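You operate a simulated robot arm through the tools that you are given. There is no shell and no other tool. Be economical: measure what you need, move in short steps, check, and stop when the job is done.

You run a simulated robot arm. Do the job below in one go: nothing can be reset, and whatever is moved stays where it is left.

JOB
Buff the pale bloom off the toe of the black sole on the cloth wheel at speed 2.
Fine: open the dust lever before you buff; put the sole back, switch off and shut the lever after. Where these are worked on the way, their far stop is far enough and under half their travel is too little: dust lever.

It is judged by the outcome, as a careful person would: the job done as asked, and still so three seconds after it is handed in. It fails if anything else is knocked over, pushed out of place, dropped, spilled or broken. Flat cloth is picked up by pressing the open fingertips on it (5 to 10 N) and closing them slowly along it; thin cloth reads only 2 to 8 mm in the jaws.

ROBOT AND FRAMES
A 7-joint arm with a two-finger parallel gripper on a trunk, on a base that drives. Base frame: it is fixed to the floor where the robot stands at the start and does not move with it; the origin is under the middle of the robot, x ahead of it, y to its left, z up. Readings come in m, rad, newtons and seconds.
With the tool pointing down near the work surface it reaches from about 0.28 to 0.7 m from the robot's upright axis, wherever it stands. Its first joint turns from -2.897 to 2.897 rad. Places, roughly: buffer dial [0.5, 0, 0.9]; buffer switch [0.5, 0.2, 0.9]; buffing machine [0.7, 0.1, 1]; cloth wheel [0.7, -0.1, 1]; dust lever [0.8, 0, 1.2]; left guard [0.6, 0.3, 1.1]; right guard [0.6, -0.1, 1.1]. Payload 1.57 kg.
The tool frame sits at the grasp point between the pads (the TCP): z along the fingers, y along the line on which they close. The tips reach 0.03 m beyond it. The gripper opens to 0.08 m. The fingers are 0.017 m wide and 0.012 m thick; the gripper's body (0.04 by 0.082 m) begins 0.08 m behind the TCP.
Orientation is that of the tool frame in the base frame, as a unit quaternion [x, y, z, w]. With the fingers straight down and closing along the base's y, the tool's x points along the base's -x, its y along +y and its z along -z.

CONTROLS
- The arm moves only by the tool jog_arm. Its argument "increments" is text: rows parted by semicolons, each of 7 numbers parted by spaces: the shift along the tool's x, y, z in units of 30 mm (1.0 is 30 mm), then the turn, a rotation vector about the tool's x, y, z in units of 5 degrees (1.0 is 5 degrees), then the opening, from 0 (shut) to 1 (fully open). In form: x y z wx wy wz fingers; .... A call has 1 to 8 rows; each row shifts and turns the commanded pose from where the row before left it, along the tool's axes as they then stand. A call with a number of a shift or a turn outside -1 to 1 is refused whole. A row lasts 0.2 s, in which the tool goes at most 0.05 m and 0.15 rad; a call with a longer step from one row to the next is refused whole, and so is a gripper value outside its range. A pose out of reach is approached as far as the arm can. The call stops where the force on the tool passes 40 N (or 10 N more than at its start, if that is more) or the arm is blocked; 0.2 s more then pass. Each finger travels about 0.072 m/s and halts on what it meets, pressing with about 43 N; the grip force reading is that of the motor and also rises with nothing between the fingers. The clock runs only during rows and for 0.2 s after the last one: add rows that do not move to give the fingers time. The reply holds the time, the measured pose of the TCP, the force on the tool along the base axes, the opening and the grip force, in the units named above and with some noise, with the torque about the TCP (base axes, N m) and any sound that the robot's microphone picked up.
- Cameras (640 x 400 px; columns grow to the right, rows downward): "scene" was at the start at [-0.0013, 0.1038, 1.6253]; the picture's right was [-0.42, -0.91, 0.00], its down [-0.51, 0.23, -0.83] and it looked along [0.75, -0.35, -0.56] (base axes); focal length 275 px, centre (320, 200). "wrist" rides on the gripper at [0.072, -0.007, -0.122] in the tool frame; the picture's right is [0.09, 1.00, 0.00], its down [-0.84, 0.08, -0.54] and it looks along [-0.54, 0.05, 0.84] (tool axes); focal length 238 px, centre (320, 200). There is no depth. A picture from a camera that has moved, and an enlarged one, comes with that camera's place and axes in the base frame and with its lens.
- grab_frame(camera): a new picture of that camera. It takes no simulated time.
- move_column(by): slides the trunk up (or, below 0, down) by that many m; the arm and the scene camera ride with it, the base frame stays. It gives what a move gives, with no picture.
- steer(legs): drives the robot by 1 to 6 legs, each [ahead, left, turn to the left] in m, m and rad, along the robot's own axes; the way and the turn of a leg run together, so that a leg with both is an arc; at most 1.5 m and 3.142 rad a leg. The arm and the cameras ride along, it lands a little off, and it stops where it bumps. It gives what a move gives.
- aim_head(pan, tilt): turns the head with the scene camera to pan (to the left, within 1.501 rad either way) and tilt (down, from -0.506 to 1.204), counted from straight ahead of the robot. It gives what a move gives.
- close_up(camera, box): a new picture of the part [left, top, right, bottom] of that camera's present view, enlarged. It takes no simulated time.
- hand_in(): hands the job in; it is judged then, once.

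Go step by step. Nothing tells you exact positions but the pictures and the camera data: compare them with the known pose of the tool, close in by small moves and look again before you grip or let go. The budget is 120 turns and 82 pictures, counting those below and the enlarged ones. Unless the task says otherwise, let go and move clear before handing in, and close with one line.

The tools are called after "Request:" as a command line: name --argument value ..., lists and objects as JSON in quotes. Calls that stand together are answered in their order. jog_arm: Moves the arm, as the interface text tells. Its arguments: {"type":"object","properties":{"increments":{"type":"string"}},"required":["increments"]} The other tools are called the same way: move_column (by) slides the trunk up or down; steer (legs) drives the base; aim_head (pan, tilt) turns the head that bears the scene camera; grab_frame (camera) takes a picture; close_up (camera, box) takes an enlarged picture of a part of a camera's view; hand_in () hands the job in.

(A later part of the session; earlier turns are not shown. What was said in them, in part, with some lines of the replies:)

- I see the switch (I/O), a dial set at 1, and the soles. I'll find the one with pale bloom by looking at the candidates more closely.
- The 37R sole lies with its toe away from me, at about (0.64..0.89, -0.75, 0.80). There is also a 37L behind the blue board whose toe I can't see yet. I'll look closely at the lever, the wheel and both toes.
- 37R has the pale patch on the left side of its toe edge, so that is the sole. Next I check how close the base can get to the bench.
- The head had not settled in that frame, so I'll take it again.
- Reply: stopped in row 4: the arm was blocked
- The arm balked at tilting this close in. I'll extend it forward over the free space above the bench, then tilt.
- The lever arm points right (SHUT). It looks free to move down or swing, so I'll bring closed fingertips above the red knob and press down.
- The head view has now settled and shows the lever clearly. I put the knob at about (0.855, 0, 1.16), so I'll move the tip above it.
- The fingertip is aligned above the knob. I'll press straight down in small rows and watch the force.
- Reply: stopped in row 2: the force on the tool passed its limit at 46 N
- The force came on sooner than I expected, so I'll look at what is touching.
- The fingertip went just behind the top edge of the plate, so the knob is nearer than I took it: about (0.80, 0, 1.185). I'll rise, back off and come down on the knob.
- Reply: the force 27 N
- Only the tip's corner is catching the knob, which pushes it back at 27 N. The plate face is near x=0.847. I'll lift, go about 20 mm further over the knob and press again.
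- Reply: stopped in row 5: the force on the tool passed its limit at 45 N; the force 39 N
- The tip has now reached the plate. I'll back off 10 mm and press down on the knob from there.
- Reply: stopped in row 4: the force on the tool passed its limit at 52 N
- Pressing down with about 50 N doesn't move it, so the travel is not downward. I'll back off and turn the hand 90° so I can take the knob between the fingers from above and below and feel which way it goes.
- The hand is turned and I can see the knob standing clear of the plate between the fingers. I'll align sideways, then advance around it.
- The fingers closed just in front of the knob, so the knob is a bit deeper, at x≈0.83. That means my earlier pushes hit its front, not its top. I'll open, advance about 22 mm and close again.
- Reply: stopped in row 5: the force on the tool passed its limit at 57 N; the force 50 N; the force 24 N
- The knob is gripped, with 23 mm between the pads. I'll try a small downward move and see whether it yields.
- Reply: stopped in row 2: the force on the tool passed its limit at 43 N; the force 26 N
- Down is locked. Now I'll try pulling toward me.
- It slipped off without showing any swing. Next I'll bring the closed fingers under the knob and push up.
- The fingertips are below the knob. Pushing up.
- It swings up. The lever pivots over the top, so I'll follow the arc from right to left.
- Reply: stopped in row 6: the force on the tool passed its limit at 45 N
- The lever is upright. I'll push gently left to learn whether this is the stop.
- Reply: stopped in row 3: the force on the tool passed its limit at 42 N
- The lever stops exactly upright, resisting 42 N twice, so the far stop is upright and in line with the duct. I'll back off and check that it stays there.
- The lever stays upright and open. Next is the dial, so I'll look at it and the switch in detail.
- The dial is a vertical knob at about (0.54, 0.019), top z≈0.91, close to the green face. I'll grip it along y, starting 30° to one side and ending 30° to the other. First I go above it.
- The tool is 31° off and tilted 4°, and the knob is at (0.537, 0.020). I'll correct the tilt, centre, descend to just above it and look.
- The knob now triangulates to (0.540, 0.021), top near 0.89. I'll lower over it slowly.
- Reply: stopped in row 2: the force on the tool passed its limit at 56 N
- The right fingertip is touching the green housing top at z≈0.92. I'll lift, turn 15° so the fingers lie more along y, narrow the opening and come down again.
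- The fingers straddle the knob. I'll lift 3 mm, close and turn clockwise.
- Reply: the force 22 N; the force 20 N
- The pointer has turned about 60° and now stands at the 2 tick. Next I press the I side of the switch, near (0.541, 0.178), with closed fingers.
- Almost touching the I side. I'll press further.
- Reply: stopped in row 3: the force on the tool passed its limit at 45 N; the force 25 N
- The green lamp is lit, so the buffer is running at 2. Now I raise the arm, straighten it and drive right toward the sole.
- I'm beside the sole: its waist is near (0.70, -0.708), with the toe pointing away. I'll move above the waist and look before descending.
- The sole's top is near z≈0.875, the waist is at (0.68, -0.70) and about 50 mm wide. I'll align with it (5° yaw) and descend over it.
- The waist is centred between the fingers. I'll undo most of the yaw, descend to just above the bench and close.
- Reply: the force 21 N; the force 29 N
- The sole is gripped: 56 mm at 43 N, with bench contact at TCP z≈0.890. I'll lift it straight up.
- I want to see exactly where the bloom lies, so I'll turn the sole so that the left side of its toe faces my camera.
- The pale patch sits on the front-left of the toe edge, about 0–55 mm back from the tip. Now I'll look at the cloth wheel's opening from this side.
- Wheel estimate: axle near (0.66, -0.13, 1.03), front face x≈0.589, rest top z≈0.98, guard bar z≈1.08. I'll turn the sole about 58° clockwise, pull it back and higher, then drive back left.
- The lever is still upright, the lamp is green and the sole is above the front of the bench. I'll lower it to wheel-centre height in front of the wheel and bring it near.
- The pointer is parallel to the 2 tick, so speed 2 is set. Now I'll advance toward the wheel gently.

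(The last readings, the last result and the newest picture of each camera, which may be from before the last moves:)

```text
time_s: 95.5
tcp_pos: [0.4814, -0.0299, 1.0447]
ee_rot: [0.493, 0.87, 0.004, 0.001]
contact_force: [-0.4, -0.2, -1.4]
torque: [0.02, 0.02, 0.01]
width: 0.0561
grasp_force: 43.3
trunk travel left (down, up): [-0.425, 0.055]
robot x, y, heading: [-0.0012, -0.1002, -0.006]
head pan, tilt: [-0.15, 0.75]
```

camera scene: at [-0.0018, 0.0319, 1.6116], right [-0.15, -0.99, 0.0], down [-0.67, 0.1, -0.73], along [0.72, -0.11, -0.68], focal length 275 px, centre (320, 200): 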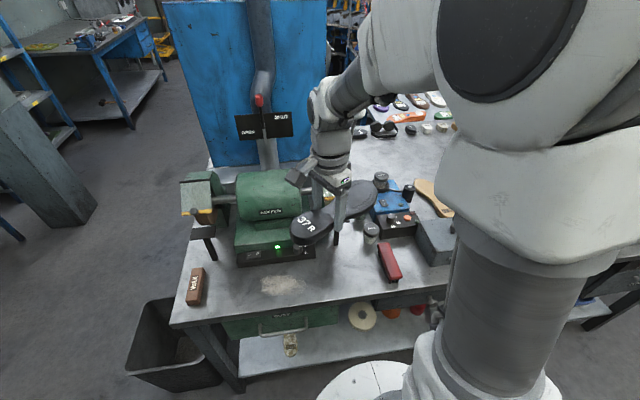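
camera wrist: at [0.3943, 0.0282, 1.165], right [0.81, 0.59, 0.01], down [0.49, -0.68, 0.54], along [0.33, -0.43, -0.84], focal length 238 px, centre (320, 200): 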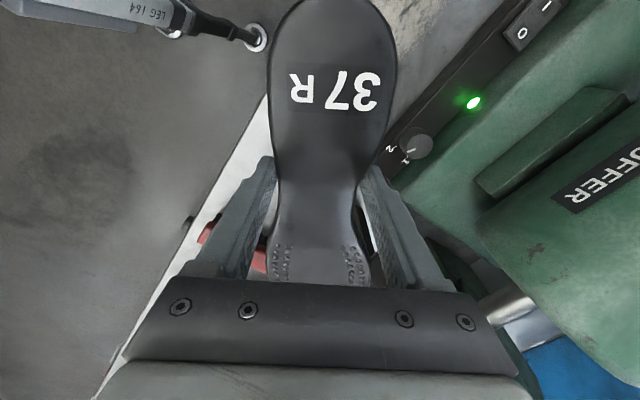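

Request:
jog_arm --increments "-0.06 0.1 0 0 0 0 0;-0.06 0.1 0 0 0 0 0;-0.06 0.1 0 0 0 0 0;0 0 0 0 0 0 0"

Request:
close_up --camera "scene" --box '[300, 170, 380, 230]'

```text
time_s: 96.5
tcp_pos: [0.4883, -0.03, 1.0439]
ee_rot: [0.494, 0.869, 0.003, 0.0]
contact_force: [-18.5, 0.3, -4.2]
torque: [0.34, 0.7, -1.92]
width: 0.0558
grasp_force: 42.7
trunk travel left (down, up): [-0.425, 0.055]
robot x, y, heading: [-0.0004, -0.0993, -0.003]
head pan, tilt: [-0.15, 0.75]
```

```text
6.67 times, centred on (340, 200) of scene
camera zoom: at [-0.0036, 0.0319, 1.6116], right [-0.15, -0.99, 0.0], down [-0.67, 0.1, -0.73], along [0.72, -0.11, -0.68], focal length 1831 px, centre (187, 200)
```

zoom: 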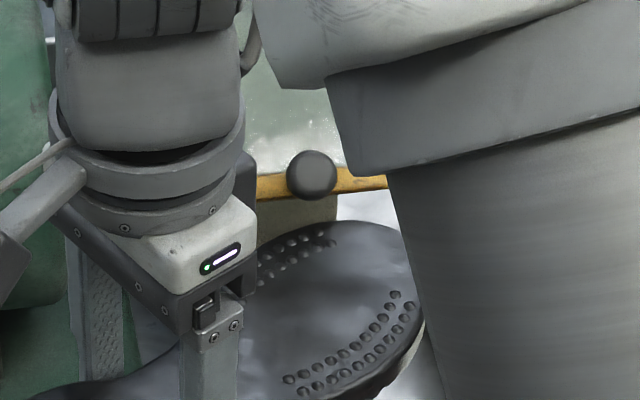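

Contact is 18 N at the wheel's centre line, on the patch. I'll sweep the toe's curve against the wheel by turning the sole about the centre of its toe.

Request:
jog_arm --increments "0 0 0 0 0 0 0;0 0.19 0 0 0 0.5 0;0 0.19 0 0 0 0.5 0;0 0.19 0 0 0 0.5 0;0 0.19 0 0 0 0.5 0;0 0.19 0 0 0 0.5 0;0 0.19 0 0 0 0.5 0;0 0 0 0 0 0 0"

```text
time_s: 98.3
tcp_pos: [0.5179, -0.0151, 1.0441]
ee_rot: [0.604, 0.797, 0.002, -0.001]
contact_force: [-23.2, -1.3, -5.5]
torque: [0.49, 0.79, -2.64]
width: 0.0563
grasp_force: 43.9
trunk travel left (down, up): [-0.425, 0.055]
robot x, y, heading: [0.0003, -0.0972, -0.001]
head pan, tilt: [-0.15, 0.75]
```

The force holds at 23 N. I'll go a little further, then sweep back.

Request:
jog_arm --increments "0 0.17 0 0 0 0.5 0;0 0.17 0 0 0 0.5 0;0 0 0 0 0 0 0;0 0 0 0 0 0 0;0 -0.18 0 0 0 -0.5 0;0 -0.18 0 0 0 -0.5 0;0 -0.18 0 0 0 -0.5 0;0 -0.18 0 0 0 -0.5 0"

Request:
jog_arm --increments "0 0 0 0 0 0 0;0 -0.18 0 0 0 -0.5 0;0 -0.18 0 0 0 -0.5 0;0 -0.18 0 0 0 -0.5 0;0 -0.18 0 0 0 -0.5 0;0 0 0 0 0 0 0;0 -0.18 0 0 0 -0.5 0;0 -0.18 0 0 0 -0.5 0"

```text
time_s: 100.1
tcp_pos: [0.5094, -0.0183, 1.0437]
ee_rot: [0.567, 0.823, 0.004, 0.001]
contact_force: [-18.4, 1.4, -2.5]
torque: [0.05, 0.28, -1.7]
width: 0.0565
grasp_force: 42.7
trunk travel left (down, up): [-0.425, 0.055]
robot x, y, heading: [-0.0055, -0.0968, -0.004]
head pan, tilt: [-0.15, 0.75]
```

```text
time_s: 101.9
tcp_pos: [0.4823, -0.0332, 1.0433]
ee_rot: [0.454, 0.891, 0.004, 0.003]
contact_force: [-8.7, 0.7, -3.6]
torque: [0.1, 0.18, -0.71]
width: 0.0568
grasp_force: 43.3
trunk travel left (down, up): [-0.425, 0.055]
robot x, y, heading: [-0.0024, -0.0959, -0.003]
head pan, tilt: [-0.15, 0.75]
```

Request:
jog_arm --increments "-0.06 -0.33 0 0 0 -1 0;-0.05 -0.34 0 0 0 -1 0;0 0 0 0 0 0 0;-0.05 -0.35 0 0 0 -1 0;-0.05 -0.35 0 0 0 -1 0;0 0 0 0 0 0 0;-0.05 -0.36 0 0 0 -1 0;0 0 0 0 0 0 0"

```text
time_s: 103.7
tcp_pos: [0.4551, -0.0759, 1.0439]
ee_rot: [0.252, 0.968, 0.004, 0.006]
contact_force: [4.6, -3.1, 2.9]
torque: [-0.65, -0.66, -0.11]
width: 0.0561
grasp_force: 42.4
trunk travel left (down, up): [-0.425, 0.055]
robot x, y, heading: [-0.0016, -0.0938, 0.001]
head pan, tilt: [-0.15, 0.75]
```

Request:
jog_arm --increments "-0.06 0.03 0 0 0 0 0;-0.06 0.03 0 0 0 0 0;0 0 0 0 0 0 0"

```text
time_s: 104.5
tcp_pos: [0.454, -0.0747, 1.0441]
ee_rot: [0.251, 0.968, 0.003, 0.001]
contact_force: [-4.7, -3.4, 1.2]
torque: [-0.49, -0.13, -0.61]
width: 0.0556
grasp_force: 42.5
trunk travel left (down, up): [-0.425, 0.055]
robot x, y, heading: [-0.0021, -0.0967, 0.004]
head pan, tilt: [-0.15, 0.75]
```

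I have light contact near the tip. I'll press slightly and continue the sweep across the tip toward the other side.

Request:
jog_arm --increments "-0.08 0.04 0 0 0 0 0;-0.06 -0.35 0 0 0 -1 0;0 0 0 0 0 0 0;-0.05 -0.36 0 0 0 -1 0;0 0 0 0 0 0 0;-0.05 -0.36 0 0 0 -1 0;0 0 0 0 0 0 0"

Request:
close_up --camera "scene" --box '[240, 150, 400, 250]'

```text
time_s: 106.1
tcp_pos: [0.45, -0.107, 1.0437]
ee_rot: [0.123, 0.992, 0.002, 0.004]
contact_force: [-4.4, -0.3, -0.6]
torque: [-0.1, -0.2, -0.1]
width: 0.0557
grasp_force: 43.1
trunk travel left (down, up): [-0.425, 0.055]
robot x, y, heading: [-0.0057, -0.0973, -0.005]
head pan, tilt: [-0.15, 0.75]
```

```text
4.00 times, centred on (320, 200) of scene
camera zoom: at [-0.0017, 0.0317, 1.6116], right [-0.15, -0.99, 0.0], down [-0.67, 0.1, -0.73], along [0.72, -0.11, -0.68], focal length 1098 px, centre (320, 200)
```

zoom: 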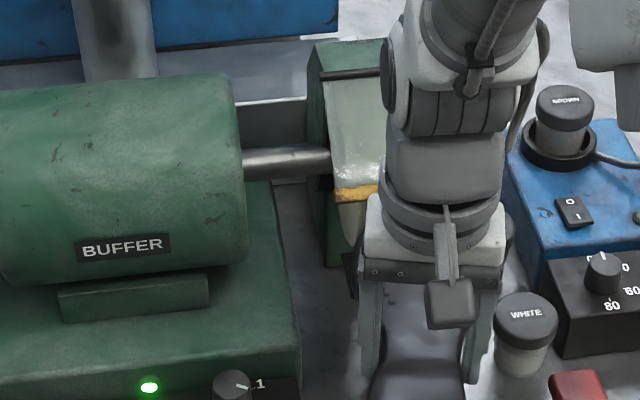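

I'll back off and inspect the toe, turning its left side toward my camera.

Request:
jog_arm --increments "0.9 -0.2 0 0 0 0 0;0.9 -0.2 0 0 0 -1 0;0.5 -0.1 -0.5 0 0 -1 0;0 0 -1 0 0 -1 0;0 0 -1 0 0 -1 0;0 0 -1 0 0 -1 0;0 0 0 0 0 -1 0;0 0 0 0 0 -1 0"

Request:
jog_arm --increments "0 0 0 0 0 -1 0;0 0 0 0 0 -1 0;0 0 0 0 0 -1 0;0 0 0 0 0 -1 0;0 0 0 0 0 -1 0;0 0 0 0 0 -1 0;0 0 0 0 0 -1 0;0 0 0 0 0 -1 0"

Request:
close_up --camera "scene" --box '[220, 150, 420, 290]'

```text
time_s: 107.9
tcp_pos: [0.3794, -0.1073, 1.1482]
ee_rot: [-0.183, 0.983, 0.002, 0.003]
contact_force: [-0.5, 0.1, -2.0]
torque: [-0.03, 0.03, -0.02]
width: 0.0554
grasp_force: 43.0
trunk travel left (down, up): [-0.425, 0.055]
robot x, y, heading: [-0.0045, -0.0968, -0.005]
head pan, tilt: [-0.15, 0.75]
```

```text
time_s: 109.7
tcp_pos: [0.3794, -0.1072, 1.1489]
ee_rot: [-0.507, 0.862, -0.001, 0.004]
contact_force: [0.7, 0.9, -2.1]
torque: [-0.05, 0.02, 0.01]
width: 0.0554
grasp_force: 42.9
trunk travel left (down, up): [-0.425, 0.055]
robot x, y, heading: [-0.0023, -0.0994, -0.003]
head pan, tilt: [-0.15, 0.75]
```

```text
2.86 times, centred on (320, 220) of scene
camera zoom: at [-0.0018, 0.0319, 1.6116], right [-0.15, -0.99, 0.0], down [-0.67, 0.1, -0.73], along [0.72, -0.11, -0.68], focal length 785 px, centre (320, 143)
```

zoom: 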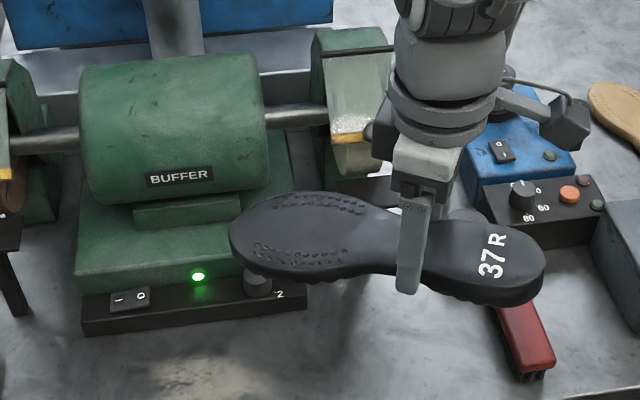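

Request:
close_up --camera "scene" --box '[284, 214, 340, 252]'

```text
10.53 times, centred on (312, 233) of scene
camera zoom: at [-0.0018, 0.0319, 1.6116], right [-0.15, -0.99, 0.0], down [-0.67, 0.1, -0.73], along [0.72, -0.11, -0.68], focal length 2891 px, centre (404, -147)
```

zoom: 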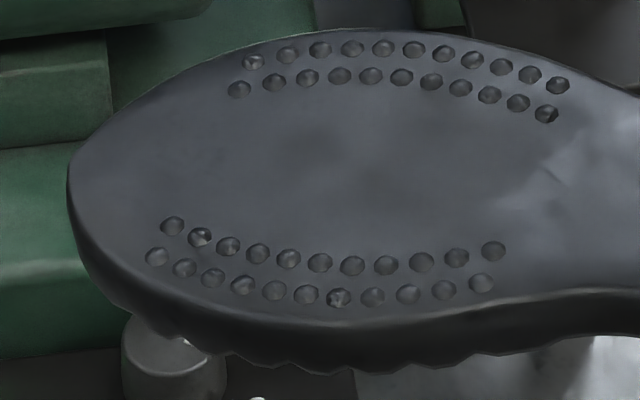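

The left side and the tip are now clean and black. I'll turn the right side of the toe to the camera to check that too.

Request:
jog_arm --increments "0 0 0 0 0 1 0;0 0 0 0 0 1 0;0 0 0 0 0 1 0;0 0 0 0 0 1 0;0 0 0 0 0 1 0;0 0 0 0 0 1 0;0 0 0 0 0 1 0;0 0 0 0 0 1 0"

Request:
jog_arm --increments "0 0.7 0 0 0 1 0;0 0.7 0 0 0 1 0;0 0.7 0 0 0 1 0;0 0.7 0 0 0 1 0;0 0 0 0 0 1 0;0 0 0 0 0 1 0;0 0 0 0 0 1 0;0 0 0 0 0 1 0"

Request:
jog_arm --increments "0 0 0 0 0 1 0;0 0 0 0 0 1 0;0 0 0 0 0 1 0;0 0 0 0 0 1 0;0 0 0 0 0 1 0;0 0 0 0 0 1 0;0 0 0 0 0 1 0;0 0 0 0 0 1 0"

Request:
close_up --camera "scene" --box '[270, 190, 410, 280]'

```text
time_s: 111.5
tcp_pos: [0.3792, -0.1065, 1.1469]
ee_rot: [-0.18, 0.984, 0.002, 0.004]
contact_force: [-0.4, -0.9, -1.3]
torque: [-0.02, 0.07, 0.02]
width: 0.055
grasp_force: 42.7
trunk travel left (down, up): [-0.425, 0.055]
robot x, y, heading: [-0.0035, -0.0933, -0.004]
head pan, tilt: [-0.15, 0.75]
```

```text
time_s: 113.3
tcp_pos: [0.3594, -0.0253, 1.1478]
ee_rot: [0.166, 0.986, 0.003, 0.003]
contact_force: [-0.1, -1.0, -0.9]
torque: [0.0, 0.05, 0.0]
width: 0.0552
grasp_force: 42.9
trunk travel left (down, up): [-0.425, 0.055]
robot x, y, heading: [-0.0038, -0.098, -0.004]
head pan, tilt: [-0.15, 0.75]
```

```text
time_s: 115.1
tcp_pos: [0.3593, -0.0259, 1.1479]
ee_rot: [0.494, 0.869, 0.004, 0.002]
contact_force: [-0.6, -0.2, -2.6]
torque: [0.01, -0.01, -0.01]
width: 0.0552
grasp_force: 42.7
trunk travel left (down, up): [-0.425, 0.055]
robot x, y, heading: [0.0001, -0.0983, -0.004]
head pan, tilt: [-0.15, 0.75]
```

```text
4.44 times, centred on (340, 235) of scene
camera zoom: at [-0.0018, 0.0319, 1.6116], right [-0.15, -0.99, 0.0], down [-0.67, 0.1, -0.73], along [0.72, -0.11, -0.68], focal length 1221 px, centre (231, 44)
```

zoom: 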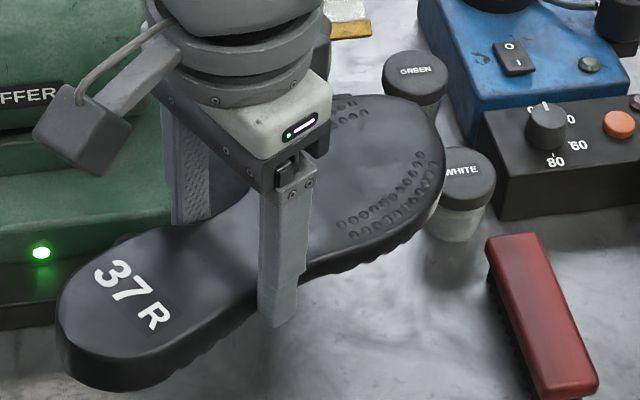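

Request:
close_up --camera "scene" --box '[342, 214, 374, 250]'

```text
11.11 times, centred on (358, 232) of scene
camera zoom: at [-0.0018, 0.0319, 1.6116], right [-0.15, -0.99, 0.0], down [-0.67, 0.1, -0.73], along [0.72, -0.11, -0.68], focal length 3051 px, centre (-102, -156)
```

zoom: 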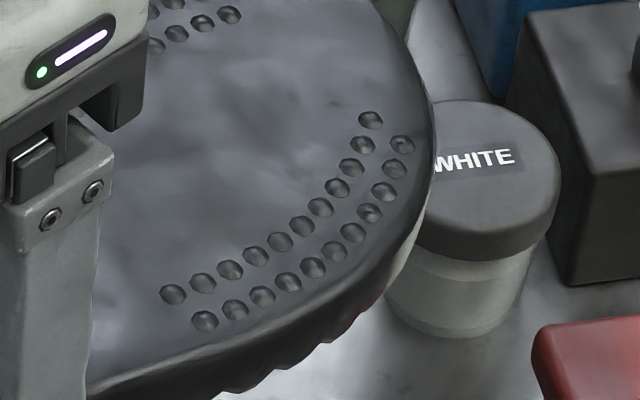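

A pale strip remains on the right-front of the toe, so the bloom wraps round it. I'll turn the sole the other way (about 58° counter-clockwise) and buff that side.

Request:
jog_arm --increments "0 0 0 0 0 -1 0;0 0 0 0 0 -1 0;0 0 0 0 0 -1 0;0 0 0 0 0 -1 0;0 0 0 0 0 -1 0;0 0 0 0 0 -1 0;0 0 0 0 0 -1 0;0 0 0 0 0 -1 0"

Request:
jog_arm --increments "0 -1 0 0 0 -1 0;0 -1 0 0 0 -1 0;0 -1 0 0 0 -1 0;0 -1 0 0 0 -1 0;0 -1 0 0 0 -1 0;0 -1 0 0 0 -1 0;0 -1 0 0 0 -1 0;0 0 0 0 0 -1 0"

Request:
jog_arm --increments "0 0 0 0 0 -1 0;0 0 0 0 0 -1 0;0 0 0 0 0 -1 0;0 0 0 0 0 -1 0;0 0 0 0 0 -1 0;0 0 0 0 0 -1 0;0 0 0 0 0 -1 0;0 0 0 0 0 -0.5 0"

```text
time_s: 116.9
tcp_pos: [0.36, -0.027, 1.1484]
ee_rot: [0.165, 0.986, 0.003, 0.003]
contact_force: [0.4, -0.7, -1.2]
torque: [-0.01, 0.05, 0.0]
width: 0.055
grasp_force: 42.9
trunk travel left (down, up): [-0.425, 0.055]
robot x, y, heading: [-0.0044, -0.0977, -0.001]
head pan, tilt: [-0.15, 0.75]
```

```text
time_s: 118.7
tcp_pos: [0.3448, -0.232, 1.1469]
ee_rot: [-0.182, 0.983, 0.002, 0.004]
contact_force: [-0.3, 0.6, -1.5]
torque: [0.0, 0.04, 0.0]
width: 0.0554
grasp_force: 43.0
trunk travel left (down, up): [-0.425, 0.055]
robot x, y, heading: [-0.001, -0.1015, -0.005]
head pan, tilt: [-0.15, 0.75]
```

```text
time_s: 120.5
tcp_pos: [0.345, -0.2323, 1.1473]
ee_rot: [-0.489, 0.872, 0.0, 0.004]
contact_force: [-0.7, -0.4, -2.0]
torque: [-0.03, 0.05, 0.01]
width: 0.055
grasp_force: 43.3
trunk travel left (down, up): [-0.425, 0.055]
robot x, y, heading: [-0.0023, -0.0969, -0.001]
head pan, tilt: [-0.15, 0.75]
```

Request:
jog_arm --increments "0 0 0.87 0 0 0 0;0 0 0.87 0 0 0 0;0 0 0.87 0 0 0 0;0 0 0.87 0 0 0 0;-0.5 -0.82 0 0 0 0 0;-0.5 -0.82 0 0 0 0 0;-0.5 -0.82 0 0 0 0 0;0 0 0 0 0 0 0"

Request:
jog_arm --increments "-0.13 -0.21 0 0 0 0 0;-0.13 -0.21 0 0 0 0 0;-0.13 -0.21 0 0 0 0 0;-0.13 -0.21 0 0 0 0 0;0 0 0 0 0 0 0"

Request:
jog_arm --increments "-0.08 -0.14 0 0 0 0 0;-0.08 -0.14 0 0 0 0 0;-0.06 -0.1 0 0 0 0 0;0 0 0 0 0 0 0"

```text
time_s: 122.3
tcp_pos: [0.4312, -0.2312, 1.0424]
ee_rot: [-0.489, 0.872, 0.0, 0.004]
contact_force: [-0.7, -0.7, -2.2]
torque: [-0.05, 0.01, 0.0]
width: 0.0551
grasp_force: 42.7
trunk travel left (down, up): [-0.425, 0.055]
robot x, y, heading: [-0.0043, -0.0987, -0.009]
head pan, tilt: [-0.15, 0.75]
```

```text
time_s: 123.5
tcp_pos: [0.4613, -0.2317, 1.0438]
ee_rot: [-0.488, 0.873, 0.0, 0.004]
contact_force: [-0.1, 0.8, -1.3]
torque: [-0.08, 0.03, -0.02]
width: 0.0551
grasp_force: 42.7
trunk travel left (down, up): [-0.425, 0.055]
robot x, y, heading: [-0.0038, -0.0946, -0.004]
head pan, tilt: [-0.15, 0.75]
```

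```text
time_s: 124.5
tcp_pos: [0.4753, -0.2321, 1.0442]
ee_rot: [-0.488, 0.873, 0.0, 0.004]
contact_force: [-2.3, -0.1, 1.7]
torque: [0.38, -0.13, 0.29]
width: 0.0551
grasp_force: 42.9
trunk travel left (down, up): [-0.425, 0.055]
robot x, y, heading: [-0.0024, -0.1002, -0.003]
head pan, tilt: [-0.15, 0.75]
```

Contact begins. I'll press in and sweep this side.

Request:
jog_arm --increments "-0.09 -0.14 0 0 0 0 0;-0.02 -0.04 0 0 0 0 0;0 0 0 0 0 0 0;-0.02 -0.19 0 0 0 -0.5 0;-0.02 -0.19 0 0 0 -0.5 0;-0.02 -0.19 0 0 0 -0.5 0;-0.02 -0.19 0 0 0 -0.5 0;0 0 0 0 0 0 0"

```text
time_s: 126.3
tcp_pos: [0.5023, -0.2406, 1.0445]
ee_rot: [-0.562, 0.827, 0.001, 0.004]
contact_force: [0.6, -0.5, -1.2]
torque: [0.08, -0.03, -0.06]
width: 0.0551
grasp_force: 42.9
trunk travel left (down, up): [-0.425, 0.055]
robot x, y, heading: [0.0009, -0.0965, -0.005]
head pan, tilt: [-0.15, 0.75]
```

Request:
jog_arm --increments "-0.04 -0.1 0 0 0 0 0;-0.04 -0.1 0 0 0 0 0;-0.02 -0.05 0 0 0 0 0;0 0 0 0 0 0 0"

```text
time_s: 127.3
tcp_pos: [0.5098, -0.2405, 1.0445]
ee_rot: [-0.562, 0.827, -0.001, 0.004]
contact_force: [0.0, 1.1, -0.8]
torque: [-0.02, 0.03, 0.0]
width: 0.0553
grasp_force: 43.0
trunk travel left (down, up): [-0.425, 0.055]
robot x, y, heading: [-0.0023, -0.0973, 0.001]
head pan, tilt: [-0.15, 0.75]
```

Request:
jog_arm --increments "-0.04 -0.1 0 0 0 0 0;-0.03 -0.08 0 0 0 0 0;-0.02 -0.06 0 0 0 0 0;0 0 0 0 0 0 0"

```text
time_s: 128.3
tcp_pos: [0.5177, -0.24, 1.0445]
ee_rot: [-0.562, 0.827, 0.001, 0.004]
contact_force: [0.2, 0.5, -0.4]
torque: [-0.01, 0.03, 0.03]
width: 0.055
grasp_force: 42.8
trunk travel left (down, up): [-0.425, 0.055]
robot x, y, heading: [-0.0051, -0.0976, -0.003]
head pan, tilt: [-0.15, 0.75]
```

I expected contact by now, so I'll take a look.

Request:
close_up --camera "scene" --box '[250, 150, 410, 250]'

```text
4.00 times, centred on (330, 200) of scene
camera zoom: at [-0.0018, 0.0319, 1.6116], right [-0.15, -0.99, 0.0], down [-0.67, 0.1, -0.73], along [0.72, -0.11, -0.68], focal length 1098 px, centre (280, 200)
```

zoom: 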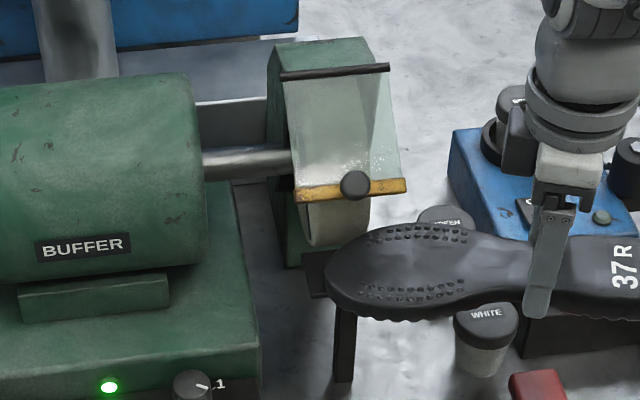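

The toe now sits to the right of the wheel: the sole has shifted about 12° counter-clockwise in the grip. I'll back off, turn the tool 20° back and re-approach with the right-front of the toe on the wheel.

Request:
jog_arm --increments "0.36 0.9 0 0 0 0 0;0.36 0.9 0 0 0 0 0;0 0 0 0 0 1 0;0 0 0 0 0 1 0;0 0 0 0 0 1 0;0 0 0 0 0 1 0;-0.25 0.22 0 0 0 0 0;0 0 0 0 0 0 0"

Request:
close_up --camera "scene" --box '[250, 150, 410, 250]'

```text
time_s: 130.1
tcp_pos: [0.4601, -0.2303, 1.0432]
ee_rot: [-0.409, 0.913, 0.001, 0.005]
contact_force: [-0.1, -1.0, -1.2]
torque: [0.08, -0.04, -0.06]
width: 0.0551
grasp_force: 42.9
trunk travel left (down, up): [-0.425, 0.055]
robot x, y, heading: [-0.0042, -0.0968, -0.002]
head pan, tilt: [-0.15, 0.75]
```

```text
4.00 times, centred on (330, 200) of scene
camera zoom: at [-0.0018, 0.0319, 1.6116], right [-0.15, -0.99, 0.0], down [-0.67, 0.1, -0.73], along [0.72, -0.11, -0.68], focal length 1098 px, centre (280, 200)
```

zoom: 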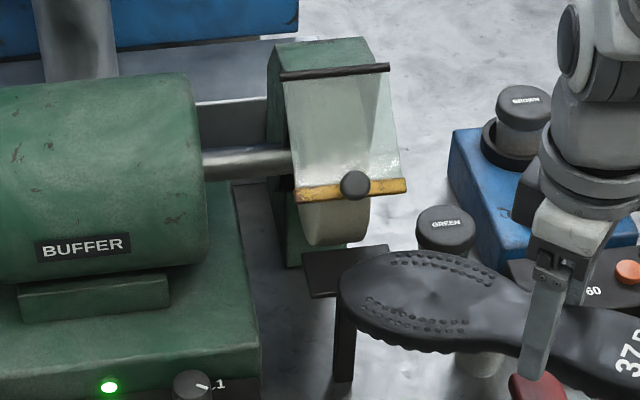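

Request:
jog_arm --increments "-0.5 0.44 0 0 0 0 0;-0.11 -0.125 0 0 0 0 0;-0.11 -0.125 0 0 0 0 0;-0.11 -0.125 0 0 0 0 0;0 0 0 0 0 0 0"

Request:
jog_arm --increments "-0.067 -0.075 0 0 0 0 0;-0.067 -0.075 0 0 0 0 0;-0.067 -0.075 0 0 0 0 0;0 0 0 0 0 0 0"

```text
time_s: 131.3
tcp_pos: [0.4754, -0.2113, 1.0439]
ee_rot: [-0.409, 0.912, 0.001, 0.003]
contact_force: [-0.6, -0.4, -1.5]
torque: [-0.01, 0.04, 0.04]
width: 0.0551
grasp_force: 43.0
trunk travel left (down, up): [-0.425, 0.055]
robot x, y, heading: [-0.0022, -0.1003, -0.006]
head pan, tilt: [-0.15, 0.75]
```

```text
time_s: 132.3
tcp_pos: [0.4843, -0.2123, 1.0449]
ee_rot: [-0.41, 0.912, 0.0, 0.005]
contact_force: [0.0, 0.3, -1.3]
torque: [-0.02, 0.04, 0.0]
width: 0.0549
grasp_force: 43.4
trunk travel left (down, up): [-0.425, 0.055]
robot x, y, heading: [-0.0003, -0.0949, -0.007]
head pan, tilt: [-0.15, 0.75]
```

Request:
jog_arm --increments "-0.067 -0.075 0 0 0 0 0;-0.067 -0.075 0 0 0 0 0;-0.05 -0.056 0 0 0 0 0;0 0 0 0 0 0 0"

Request:
jog_arm --increments "-0.05 -0.056 0 0 0 0 0;-0.05 -0.056 0 0 0 0 0;0 0 0 0 0 0 0"

```text
time_s: 133.3
tcp_pos: [0.4935, -0.2114, 1.0458]
ee_rot: [-0.41, 0.912, 0.0, 0.004]
contact_force: [0.6, -0.4, -2.2]
torque: [-0.05, 0.01, -0.04]
width: 0.0552
grasp_force: 43.2
trunk travel left (down, up): [-0.425, 0.055]
robot x, y, heading: [-0.0043, -0.0959, -0.004]
head pan, tilt: [-0.15, 0.75]
```

```text
time_s: 134.1
tcp_pos: [0.4978, -0.2108, 1.0454]
ee_rot: [-0.409, 0.912, 0.001, 0.004]
contact_force: [-0.1, 0.7, -1.4]
torque: [-0.07, 0.03, 0.01]
width: 0.055
grasp_force: 43.0
trunk travel left (down, up): [-0.425, 0.055]
robot x, y, heading: [-0.0078, -0.0911, -0.003]
head pan, tilt: [-0.15, 0.75]
```

Request:
jog_arm --increments "-0.067 -0.075 0 0 0 0 0;-0.067 -0.075 0 0 0 0 0;-0.067 -0.075 0 0 0 0 0;-0.067 -0.075 0 0 0 0 0;0 0 0 0 0 0 0"

Request:
close_up --camera "scene" --box '[250, 150, 410, 250]'

```text
time_s: 135.3
tcp_pos: [0.5046, -0.2112, 1.0445]
ee_rot: [-0.41, 0.912, 0.003, 0.002]
contact_force: [-24.3, -2.0, -4.6]
torque: [-0.48, 0.98, 1.8]
width: 0.0579
grasp_force: 42.2
trunk travel left (down, up): [-0.425, 0.055]
robot x, y, heading: [-0.0009, -0.0969, -0.006]
head pan, tilt: [-0.15, 0.75]
```

```text
4.00 times, centred on (330, 200) of scene
camera zoom: at [-0.0045, 0.0317, 1.6116], right [-0.15, -0.99, 0.0], down [-0.67, 0.1, -0.73], along [0.72, -0.11, -0.68], focal length 1098 px, centre (280, 200)
```

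zoom: 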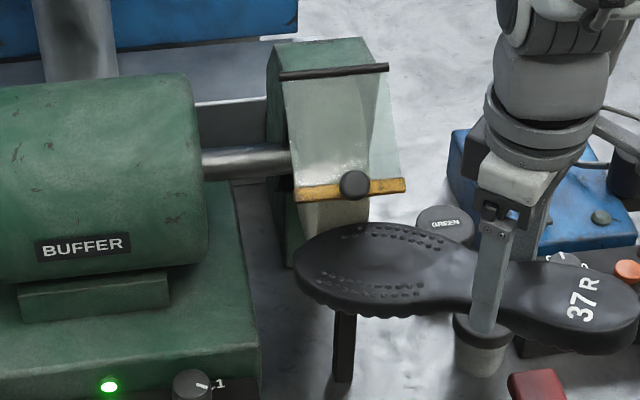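

Contact is 24 N but slightly behind the tip area, and the sole pivots a little in the grip. I'll ease off, shift over and roll toward the tip.

Request:
jog_arm --increments "0.07 0.08 0 0 0 0 0;0.35 -0.3 0 0 0 0 0;0.08 0.36 0 0 0 1 0;0.08 0.36 0 0 0 1 0;0.08 0.36 0 0 0 1 0;0 0 0 0 0 0 0"

```text
time_s: 136.7
tcp_pos: [0.4773, -0.2057, 1.0446]
ee_rot: [-0.287, 0.958, 0.001, 0.003]
contact_force: [-7.6, 2.7, -1.1]
torque: [0.1, 0.17, 0.84]
width: 0.0578
grasp_force: 43.2
trunk travel left (down, up): [-0.425, 0.055]
robot x, y, heading: [-0.0029, -0.0947, -0.006]
head pan, tilt: [-0.15, 0.75]
```

Request:
jog_arm --increments "-0.03 -0.02 0 0 0 0 0;0 0 0 0 0 0 0;0.05 0.17 0 0 0 0.5 0;0.05 0.17 0 0 0 0.5 0;0 0 0 0 0 0 0;0.05 0.17 0 0 0 0.5 0;0.03 0.17 0 0 0 0.5 0;0 0 0 0 0 0 0"

Request:
jog_arm --increments "0 0.17 0 0 0 0.5 0;0 0.17 0 0 0 0.5 0;0 0 0 0 0 0 0;0 0.17 0 0 0 0.5 0;0 0.17 0 0 0 0.5 0;0 0 0 0 0 0 0"

```text
time_s: 138.5
tcp_pos: [0.4622, -0.191, 1.043]
ee_rot: [-0.201, 0.979, 0.002, 0.003]
contact_force: [-8.2, -0.5, -1.4]
torque: [-0.1, 0.36, 0.52]
width: 0.0568
grasp_force: 42.5
trunk travel left (down, up): [-0.425, 0.055]
robot x, y, heading: [-0.0014, -0.0932, -0.005]
head pan, tilt: [-0.15, 0.75]
```

```text
time_s: 139.9
tcp_pos: [0.4567, -0.1707, 1.0444]
ee_rot: [-0.117, 0.993, 0.002, 0.003]
contact_force: [-3.4, 1.4, 2.1]
torque: [0.11, -0.19, 0.48]
width: 0.0561
grasp_force: 43.7
trunk travel left (down, up): [-0.425, 0.055]
robot x, y, heading: [-0.0046, -0.0981, -0.001]
head pan, tilt: [-0.15, 0.75]
```

Request:
jog_arm --increments "-0.1 0 0 0 0 0 0;0 0 0 0 0 0 0;-0.02 0.17 0 0 0 0.5 0;-0.02 0.17 0 0 0 0.5 0;0 0 0 0 0 0 0;-0.02 0.18 0 0 0 0.5 0;-0.02 0.18 0 0 0 0.5 0;0 0 0 0 0 0 0"

```text
time_s: 141.7
tcp_pos: [0.4568, -0.1494, 1.0445]
ee_rot: [-0.03, 1.0, 0.002, 0.003]
contact_force: [-19.2, 1.2, 3.6]
torque: [0.57, -0.97, 0.77]
width: 0.0576
grasp_force: 43.0
trunk travel left (down, up): [-0.425, 0.055]
robot x, y, heading: [-0.0042, -0.0968, -0.003]
head pan, tilt: [-0.15, 0.75]
```

I've swept to near the tip. I'll back off and show the right side of the toe to the camera again.

Request:
jog_arm --increments "1 0 0 0 0 0 0;1 0 0 0 0 0 0;1 0 -1 0 0 1 0;0 0.5 -1 0 0 1 0;0 1 -1 0 0 1 0;0 1 -0.5 0 0 1 0;0 1 0 0 0 1 0;0 1 0 0 0 1 0"

Request:
jog_arm --increments "0 0 0 0 0 1 0;0 0 0 0 0 1 0;0 0 0 0 0 1 0;0 0 0 0 0 1 0;0 0 0 0 0 1 0;0 0 0 0 0 1 0;0 0 0 0 0 1 0;0 0 0 0 0 1 0"

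Request:
close_up --camera "scene" --box '[320, 200, 390, 260]'

```text
time_s: 143.5
tcp_pos: [0.3986, -0.0254, 1.1491]
ee_rot: [0.231, 0.973, 0.002, 0.003]
contact_force: [0.3, 0.1, -1.8]
torque: [0.01, 0.03, -0.02]
width: 0.0567
grasp_force: 42.9
trunk travel left (down, up): [-0.425, 0.055]
robot x, y, heading: [-0.005, -0.0982, -0.006]
head pan, tilt: [-0.15, 0.75]
```

```text
time_s: 145.3
tcp_pos: [0.3978, -0.0243, 1.1487]
ee_rot: [0.55, 0.835, 0.004, 0.003]
contact_force: [0.0, 0.5, -1.3]
torque: [0.03, 0.07, 0.0]
width: 0.0563
grasp_force: 42.9
trunk travel left (down, up): [-0.425, 0.055]
robot x, y, heading: [-0.0011, -0.0957, -0.004]
head pan, tilt: [-0.15, 0.75]
```

```text
6.67 times, centred on (355, 230) of scene
camera zoom: at [-0.0018, 0.0319, 1.6116], right [-0.15, -0.99, 0.0], down [-0.67, 0.1, -0.73], along [0.72, -0.11, -0.68], focal length 1831 px, centre (87, 0)
```

zoom: 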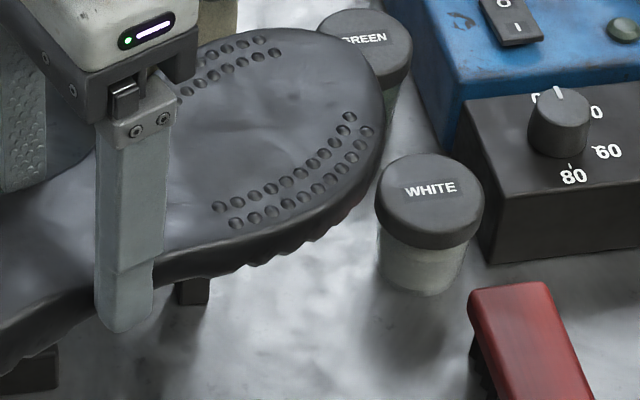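

The right side is clean and black too, so the bloom is off. Now I'll take the sole back: straighten it, raise it and drive right.

Request:
jog_arm --increments "0 0 -0.7 0 0 -1 0;0 0 -0.7 0 0 -1 0;0 0 -0.5 0 0 -1 0;0 0 0 0 0 -1 0;0 0 0 0 0 -1 0;0 0 0 0 0 -1 0;0 0 0 0 0 -1 0;0 0 0 0 0 -1 0"

Request:
jog_arm --increments "0.5 0 0 0 0 -1 0;0.5 0 0 0 0 -1 0;0 0 0 0 0 -1 0;0 0 0 0 0 0 0"

Request:
steer --legs '[[0, -0.6, 0]]'

Request:
jog_arm --increments "-1 -0.2 0 0 0 0 0;-1 -0.2 0 0 0 0 0;-1 -0.2 0 0 0 0 0;-1 -0.2 0 0 0 0 0;-1 -0.2 0 0 0 0 0;-1 -0.2 0 0 0 0 0;-1 -0.2 0 0 0 0 0;0 0 0 0 0 0 0"

Request:
grab_frame --camera "wrist"

```text
time_s: 147.1
tcp_pos: [0.3975, -0.0256, 1.2071]
ee_rot: [0.23, 0.973, 0.003, 0.003]
contact_force: [0.7, -0.8, -0.6]
torque: [0.02, 0.06, -0.01]
width: 0.0561
grasp_force: 43.2
trunk travel left (down, up): [-0.425, 0.055]
robot x, y, heading: [-0.0034, -0.1016, -0.005]
head pan, tilt: [-0.15, 0.75]
```

```text
time_s: 148.1
tcp_pos: [0.3703, -0.012, 1.2061]
ee_rot: [0.101, 0.995, 0.003, 0.004]
contact_force: [-0.3, -0.6, -1.7]
torque: [0.02, 0.03, 0.01]
width: 0.0563
grasp_force: 43.1
trunk travel left (down, up): [-0.425, 0.055]
robot x, y, heading: [-0.001, -0.099, -0.003]
head pan, tilt: [-0.15, 0.75]
```

```text
time_s: 153.0
tcp_pos: [0.3688, -0.6024, 1.2072]
ee_rot: [0.101, 0.995, 0.002, 0.004]
contact_force: [0.2, 0.0, -1.3]
torque: [0.0, 0.0, 0.01]
width: 0.0558
grasp_force: 43.0
trunk travel left (down, up): [-0.425, 0.055]
robot x, y, heading: [-0.0054, -0.6859, -0.009]
head pan, tilt: [-0.15, 0.75]
```

```text
time_s: 154.8
tcp_pos: [0.5649, -0.6869, 1.207]
ee_rot: [0.101, 0.995, 0.003, 0.003]
contact_force: [0.1, -0.4, -1.6]
torque: [0.03, 0.03, 0.0]
width: 0.0559
grasp_force: 42.9
trunk travel left (down, up): [-0.425, 0.055]
robot x, y, heading: [-0.0039, -0.6853, -0.003]
head pan, tilt: [-0.15, 0.75]
```

```text
5 pictures are left
camera wrist: at [0.4925, -0.6784, 1.3285], right [0.11, 0.99, 0.01], down [0.83, -0.09, 0.55], along [0.54, -0.06, -0.84], focal length 238 px, centre (320, 200)
```

wrist: 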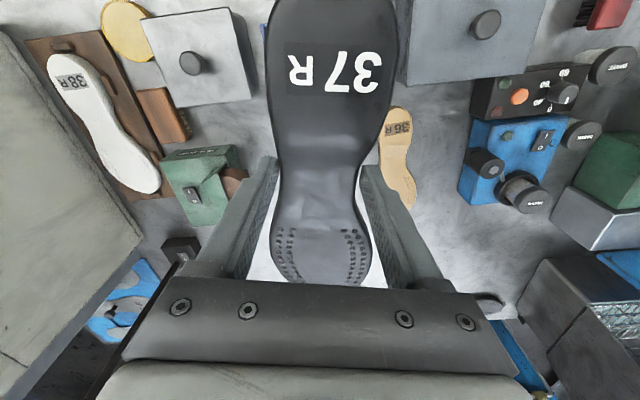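

By the outlines, the sole sits about as it did at pickup. I'll align it to the original heading, go over the original spot and descend.

Request:
jog_arm --increments "0 0 0 0 0 -1 0;0 0 0 0 0 -1 0;-0.92 -0.1 0 0 0 0 0;-0.92 -0.1 0 0 0 0 0;-0.92 -0.1 0 0 0 0 0;-0.92 -0.1 0 0 0 0 0;0 0 1 0 0 0 0;0 0 1 0 0 0 0"

Request:
jog_arm --increments "0 0 1 0 0 0 0;0 0 1 0 0 0 0;0 0 1 0 0 0 0;0 0 1 0 0 0 0;0 0 1 0 0 0 0;0 0 1 0 0 0 0;0 0 1 0 0 0 0;0 0 0 0 0 0 0"

```text
time_s: 156.6
tcp_pos: [0.6764, -0.7017, 1.148]
ee_rot: [0.014, 1.0, 0.002, 0.004]
contact_force: [0.1, -0.2, -0.8]
torque: [0.01, 0.07, 0.01]
width: 0.0557
grasp_force: 42.9
trunk travel left (down, up): [-0.425, 0.055]
robot x, y, heading: [-0.0025, -0.6875, -0.005]
head pan, tilt: [-0.15, 0.75]
```

```text
time_s: 158.4
tcp_pos: [0.6785, -0.7002, 0.9385]
ee_rot: [0.014, 1.0, 0.001, 0.004]
contact_force: [0.5, -0.5, -2.0]
torque: [0.0, 0.05, 0.01]
width: 0.0556
grasp_force: 43.4
trunk travel left (down, up): [-0.425, 0.055]
robot x, y, heading: [-0.0034, -0.6859, -0.007]
head pan, tilt: [-0.15, 0.75]
```

Request:
jog_arm --increments "0.12 0 0.6 0 0 0 0;0 0 0.4 0 0 0 0;0 0 0.2 0 0 0 0;0 0 0.15 0 0 0 0;0 0 0.1 0 0 0 0;0 0 0 0 0 0 0"

```text
time_s: 159.8
tcp_pos: [0.6738, -0.6981, 0.8971]
ee_rot: [0.014, 1.0, 0.003, 0.004]
contact_force: [-7.1, 1.8, 14.3]
torque: [0.06, 0.32, 0.22]
width: 0.0554
grasp_force: 43.5
trunk travel left (down, up): [-0.425, 0.055]
robot x, y, heading: [-0.0043, -0.6863, 0.0]
head pan, tilt: [-0.15, 0.75]
```

The sole is on the bench, with 14 N of contact. I'll open and rise straight up.

Request:
jog_arm --increments "0 0 0 0 0 0 0.75;0 0 0 0 0 0 0.85;0 0 0 0 0 0 1;0 0 0 0 0 0 1;0 0 -0.5 0 0 0 1;0 0 -1 0 0 0 1;0 0 -1 0 0 0 1;0 0 -1 0 0 0 1"

Request:
jog_arm --increments "0 0 -1 0 0 0 1;0 0 -1 0 0 0 1;0.7 0 -0.7 0 0 0 1;0.7 0 -0.7 0 0 0 1;1 0 -0.7 0 0 0 1;1 0 -0.7 0 0 0 1;1 0 -0.7 0 0 0 1;1 0 -0.7 0 0 0 1"

Request:
grab_frame --camera "wrist"

```text
time_s: 161.6
tcp_pos: [0.6723, -0.7009, 1.0005]
ee_rot: [0.014, 1.0, 0.003, 0.003]
contact_force: [-0.4, -0.3, 0.7]
torque: [-0.02, 0.04, 0.04]
width: 0.0798
grasp_force: 0.0
trunk travel left (down, up): [-0.425, 0.055]
robot x, y, heading: [-0.0038, -0.6841, 0.004]
head pan, tilt: [-0.15, 0.75]
```

```text
time_s: 163.4
tcp_pos: [0.5103, -0.6968, 1.1848]
ee_rot: [0.015, 1.0, 0.002, 0.004]
contact_force: [0.4, 0.1, -0.5]
torque: [0.0, 0.0, -0.02]
width: 0.0802
grasp_force: 0.1
trunk travel left (down, up): [-0.425, 0.055]
robot x, y, heading: [-0.002, -0.6865, -0.001]
head pan, tilt: [-0.15, 0.75]
```

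```text
4 pictures are left
camera wrist: at [0.4367, -0.7014, 1.3054], right [-0.06, 1.0, 0.0], down [0.83, 0.05, 0.55], along [0.55, 0.04, -0.84], focal length 238 px, centre (320, 200)
```

wrist: 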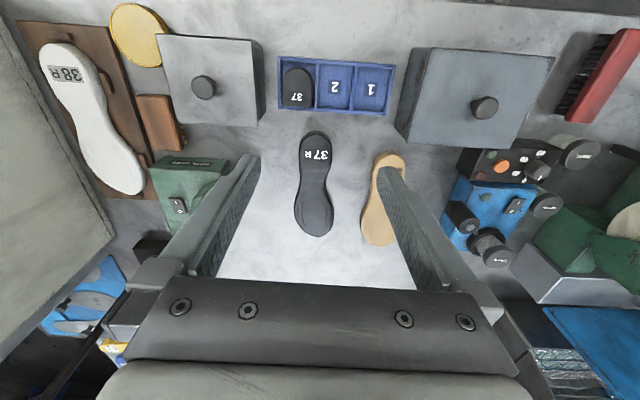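

The sole lies back in its spot. Next I drive left and switch off by pressing the O side at about (0.541, 0.146).

Request:
jog_arm --increments "1 0 -1 0 0 0 0.5;0.6 0 -1 0 0 0 0;0 0 -0.5 0 0 0 0;0 0 0 0 0 0 0"

Request:
steer --legs '[[0, 0.685, 0.003]]'

```text
time_s: 164.4
tcp_pos: [0.4628, -0.6962, 1.2591]
ee_rot: [0.014, 1.0, 0.002, 0.003]
contact_force: [0.1, 0.2, -0.7]
torque: [-0.02, 0.01, -0.03]
width: 0.0
grasp_force: 20.9
trunk travel left (down, up): [-0.425, 0.055]
robot x, y, heading: [-0.005, -0.6852, -0.006]
head pan, tilt: [-0.15, 0.75]
```

```text
time_s: 170.0
tcp_pos: [0.4608, -0.0047, 1.2594]
ee_rot: [0.01, 1.0, 0.002, 0.004]
contact_force: [0.7, 0.2, 1.0]
torque: [-0.03, 0.0, -0.01]
width: 0.0
grasp_force: 21.3
trunk travel left (down, up): [-0.425, 0.055]
robot x, y, heading: [-0.0068, 0.0029, 0.005]
head pan, tilt: [-0.15, 0.75]
```

Request:
jog_arm --increments "-0.33 0.63 0.9 0 0 0 0;-0.33 0.63 0.9 0 0 0 0;-0.33 0.63 0.9 0 0 0 0;-0.33 0.63 0.9 0 0 0 0;-0.33 0.63 0.9 0 0 0 0;-0.33 0.63 0.9 0 0 0 0;-0.33 0.63 0.9 0 0 0 0;-0.33 0.63 0.9 0 0 0 0"

Request:
jog_arm --increments "0 0 0.9 0 0 0 0;0 0 0.6 0 0 0 0;0 0 0 0 0 0 0"

```text
time_s: 171.8
tcp_pos: [0.5471, 0.1469, 1.0463]
ee_rot: [0.01, 1.0, 0.002, 0.004]
contact_force: [-0.3, -0.6, 0.9]
torque: [-0.02, 0.01, 0.04]
width: 0.0
grasp_force: 21.3
trunk travel left (down, up): [-0.425, 0.055]
robot x, y, heading: [-0.0051, 0.0018, -0.0]
head pan, tilt: [-0.15, 0.75]
```

```text
time_s: 172.6
tcp_pos: [0.5459, 0.1462, 0.9995]
ee_rot: [0.01, 1.0, 0.002, 0.004]
contact_force: [0.0, -0.3, 0.3]
torque: [0.0, 0.03, -0.04]
width: 0.0
grasp_force: 21.3
trunk travel left (down, up): [-0.425, 0.055]
robot x, y, heading: [-0.0057, 0.0048, 0.006]
head pan, tilt: [-0.15, 0.75]
```

Request:
jog_arm --increments "0.17 -0.03 0.8 0 0 0 0;0 0 0.8 0 0 0 0;0 0 0.4 0 0 0 0;0 0 0.2 0 0 0 0;0 0 0.15 0 0 0 0;0 0 0.15 0 0 0 0;0 0 0.15 0 0 0 0;0 0 0 0 0 0 0"

```text
time_s: 174.2
tcp_pos: [0.5411, 0.1443, 0.929]
ee_rot: [0.01, 1.0, 0.003, 0.005]
contact_force: [-10.3, -3.8, 23.1]
torque: [0.14, 0.4, 0.1]
width: 0.0002
grasp_force: 21.1
trunk travel left (down, up): [-0.425, 0.055]
robot x, y, heading: [-0.0025, 0.0008, 0.004]
head pan, tilt: [-0.15, 0.75]
stopped in row 7: the force on the tool passed its limit at 45 N (the readings are from after the stop); the commanded pose is now the measured one
```

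Pressed with 45 N. I'll lift and check the lamp.

Request:
jog_arm --increments "0 0 -1 0 0 0 0;0 0 -1 0 0 0 0;0 0 -1 0 0 0 0;0 0 -1 0 0 0 0;0 0 0 0 0 0 0"

Request:
grab_frame --camera "scene"

```text
time_s: 175.4
tcp_pos: [0.5407, 0.1452, 1.0447]
ee_rot: [0.01, 1.0, 0.002, 0.005]
contact_force: [0.3, 0.4, 0.5]
torque: [-0.03, 0.01, 0.03]
width: 0.0003
grasp_force: 20.9
trunk travel left (down, up): [-0.425, 0.055]
robot x, y, heading: [-0.0072, 0.0004, 0.002]
head pan, tilt: [-0.15, 0.75]
```

```text
3 pictures are left
camera scene: at [-0.0061, 0.1295, 1.6116], right [-0.14, -0.99, 0.0], down [-0.67, 0.1, -0.73], along [0.72, -0.11, -0.68], focal length 275 px, centre (320, 200)
```

scene: 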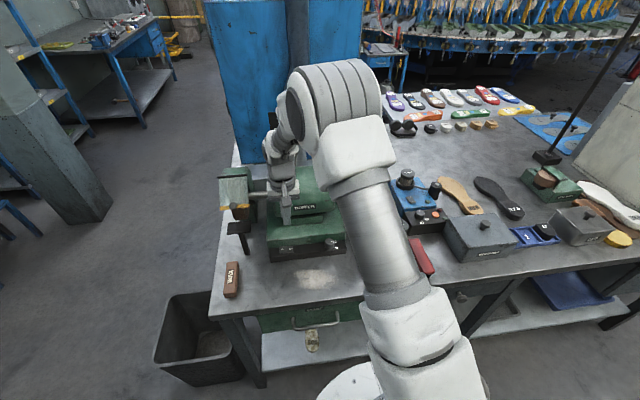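

The lamp is out, so the buffer is off. Last is the lever: I'll raise, tilt the tool forward and come in on the lever's left side.

Request:
jog_arm --increments "0 0 -1 0 0 0 0;0 0 -1 0 0 0 0;0 0 -1 0 0 0 0;0 0 -1 0 0 0 0;0 0 -1 0 0 0 0;0 0 -1 0 0 0 0;0 0 -1 0 -1 0 0;0 0 -1 0 -1 0 0"

Request:
jog_arm --increments "0 0.3 0 0 -1 0 0;0 0 0 0 -1 0 0;0 0 0 0 -1 0 0;0 0 0 0 -1 0 0;0 0 0 0 -1 0 0;0 0 0 0 -1 0 0;0 0 0 0 -1 0 0;0 0 0 0 -1 0 0"

Request:
jog_arm --increments "0 0 0 0 -1 0 0;0 0 0 0 -1 0 0;0 0 0 0 -0.6 0 0;0 0 0 0 0 0 0"

```text
time_s: 177.2
tcp_pos: [0.536, 0.1426, 1.2841]
ee_rot: [0.01, 0.996, 0.001, 0.094]
contact_force: [-0.4, -0.1, 0.2]
torque: [0.0, -0.03, 0.03]
width: 0.0
grasp_force: 21.0
trunk travel left (down, up): [-0.425, 0.055]
robot x, y, heading: [-0.0055, 0.0001, 0.007]
head pan, tilt: [-0.15, 0.75]
```

```text
time_s: 179.0
tcp_pos: [0.5368, 0.1524, 1.2844]
ee_rot: [0.01, 0.904, -0.002, 0.428]
contact_force: [0.2, 0.2, 0.8]
torque: [0.0, 0.0, -0.04]
width: 0.0002
grasp_force: 21.6
trunk travel left (down, up): [-0.425, 0.055]
robot x, y, heading: [-0.0046, 0.002, 0.004]
head pan, tilt: [-0.15, 0.75]
```

```text
time_s: 180.0
tcp_pos: [0.5366, 0.1533, 1.284]
ee_rot: [0.01, 0.849, -0.003, 0.528]
contact_force: [0.6, 0.1, 0.4]
torque: [0.03, 0.01, -0.01]
width: 0.0
grasp_force: 20.8
trunk travel left (down, up): [-0.425, 0.055]
robot x, y, heading: [-0.0073, -0.0029, 0.005]
head pan, tilt: [-0.15, 0.75]
```

Request:
jog_arm --increments "-0.46 0.03 0.97 0 0 0 0;-0.46 0.03 0.97 0 0 0 0;-0.46 0.03 0.97 0 0 0 0;-0.46 0.03 0.97 0 0 0 0;-0.46 0.03 0.97 0 0 0 0;-0.46 0.03 0.97 0 0 0 0;-0.46 0.03 0.97 0 0 0 0;-0.46 0.03 0.97 0 0 0 0"

Request:
grab_frame --camera "wrist"

```text
time_s: 181.8
tcp_pos: [0.795, 0.1557, 1.2808]
ee_rot: [0.009, 0.849, -0.002, 0.528]
contact_force: [0.5, 0.0, 0.2]
torque: [0.04, 0.04, 0.0]
width: 0.0002
grasp_force: 21.2
trunk travel left (down, up): [-0.425, 0.055]
robot x, y, heading: [-0.0042, 0.0012, 0.007]
head pan, tilt: [-0.15, 0.75]
```

```text
2 pictures are left
camera wrist: at [0.6534, 0.1524, 1.2695], right [-0.02, 1.0, -0.08], down [-0.11, 0.07, 0.99], along [0.99, 0.03, 0.11], focal length 238 px, centre (320, 200)
```

wrist: 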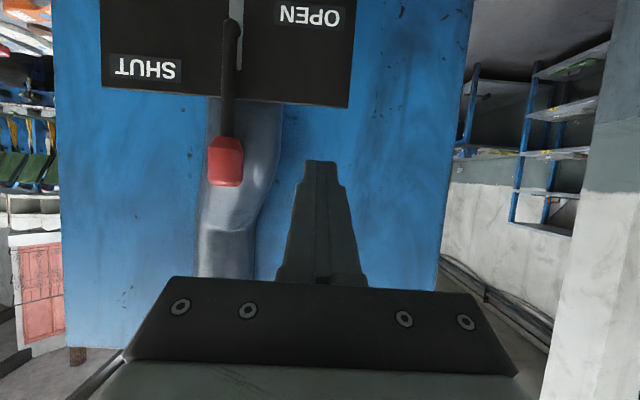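

The finger is beside the upright knob. I'll push it right over the arc and down to SHUT.

Request:
jog_arm --increments "0 -0.66 0 0 0 0 0;0 -0.66 0 0 0 0 0;0 -0.8 0 0 0 0 0;0 -0.8 0 0 0 0 0;0.35 -0.71 0.17 0 0 0 0;0.35 -0.71 0.17 0 0 0 0;0.62 -0.42 0.31 0 0 0 0;0.62 -0.42 0.31 0 0 0 0"

Request:
jog_arm --increments "0.2 0 0.1 0 0 0 0;0.2 0 0.1 0 0 0 0;0.2 0 0.1 0 0 0 0;0 0 0 0 0 0 0"

```text
time_s: 183.6
tcp_pos: [0.7916, 0.0013, 1.214]
ee_rot: [0.009, 0.849, -0.003, 0.528]
contact_force: [-0.5, 1.2, 0.3]
torque: [0.01, 0.02, -0.01]
width: 0.0003
grasp_force: 21.6
trunk travel left (down, up): [-0.425, 0.055]
robot x, y, heading: [-0.0072, -0.0016, 0.006]
head pan, tilt: [-0.15, 0.75]
```

```text
time_s: 184.6
tcp_pos: [0.7906, 0.0012, 1.1963]
ee_rot: [0.01, 0.849, -0.003, 0.528]
contact_force: [-0.6, -0.3, 2.0]
torque: [-0.02, -0.03, -0.02]
width: 0.0
grasp_force: 21.0
trunk travel left (down, up): [-0.425, 0.055]
robot x, y, heading: [-0.0058, -0.0012, 0.008]
head pan, tilt: [-0.15, 0.75]
```

Request:
jog_arm --increments "0.2 0 0.1 0 0 0 0;0.2 0 0.1 0 0 0 0;0 0 0 0 0 0 0"

Request:
grab_frame --camera "wrist"

```text
time_s: 185.4
tcp_pos: [0.7867, 0.0011, 1.1885]
ee_rot: [0.008, 0.847, -0.001, 0.532]
contact_force: [-18.1, -0.5, 26.5]
torque: [0.04, -0.58, 0.02]
width: 0.0
grasp_force: 21.5
trunk travel left (down, up): [-0.425, 0.055]
robot x, y, heading: [-0.007, -0.0003, 0.008]
head pan, tilt: [-0.15, 0.75]
```

```text
1 pictures are left
camera wrist: at [0.646, -0.0031, 1.1764], right [-0.02, 1.0, -0.08], down [-0.12, 0.07, 0.99], along [0.99, 0.03, 0.12], focal length 238 px, centre (320, 200)
```

wrist: 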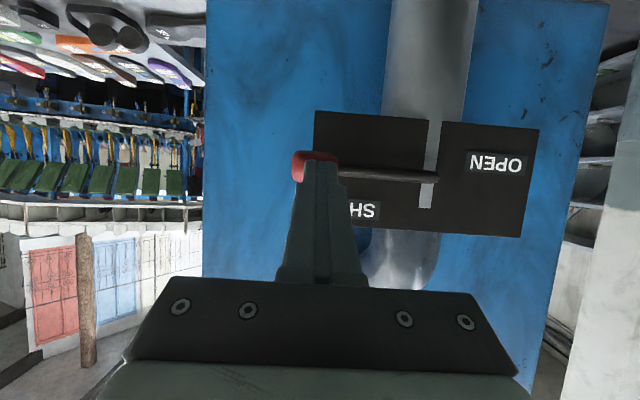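

The lever is level at its SHUT stop, pressing back at about 30 N. I'll lift off and move clear.

Request:
jog_arm --increments "-0.6 0 -0.5 0 0 0 0;-0.3 0 -1 0 0 0 0;0 0 -1 0 0 0 0;0 0 -1 0 0 0 0;0 0 -1 0 0 0 0;0 0 -1 0 0 0 0;0 0 -1 0 0 0 0;0 0 0 0 0 0 0"

Request:
grab_frame --camera "wrist"

```text
time_s: 187.2
tcp_pos: [0.6275, 0.0028, 1.2931]
ee_rot: [0.009, 0.849, -0.003, 0.528]
contact_force: [-0.5, 0.4, -0.2]
torque: [0.0, 0.0, 0.0]
width: 0.0
grasp_force: 21.3
trunk travel left (down, up): [-0.425, 0.055]
robot x, y, heading: [-0.0037, 0.0044, 0.004]
head pan, tilt: [-0.15, 0.75]
```

```text
0 pictures are left
camera wrist: at [0.4863, -0.0007, 1.2825], right [-0.02, 1.0, -0.08], down [-0.11, 0.07, 0.99], along [0.99, 0.03, 0.11], focal length 238 px, centre (320, 200)
```

wrist: 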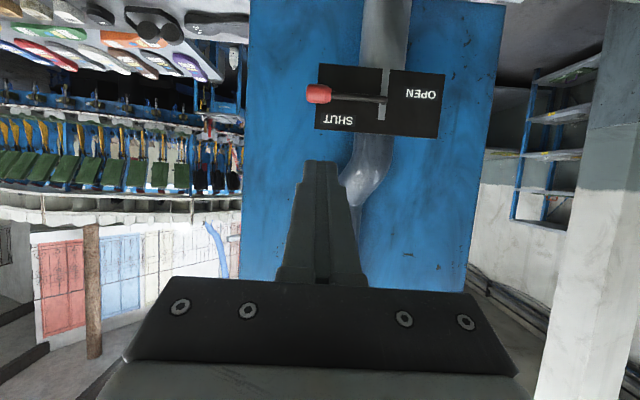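

The lever rests at SHUT, the buffer is off, the sole is back in place and the arm is clear. I'm handing the job in.

Request:
hand_in

```text
The job is handed in.
```

I buffed the bloom off the toe of the black 37R sole on the cloth wheel at speed 2, and the close-ups afterwards showed both sides and the tip black. The dust lever was open throughout; the sole is now back in its spot, the buffer is off and the lever is shut.
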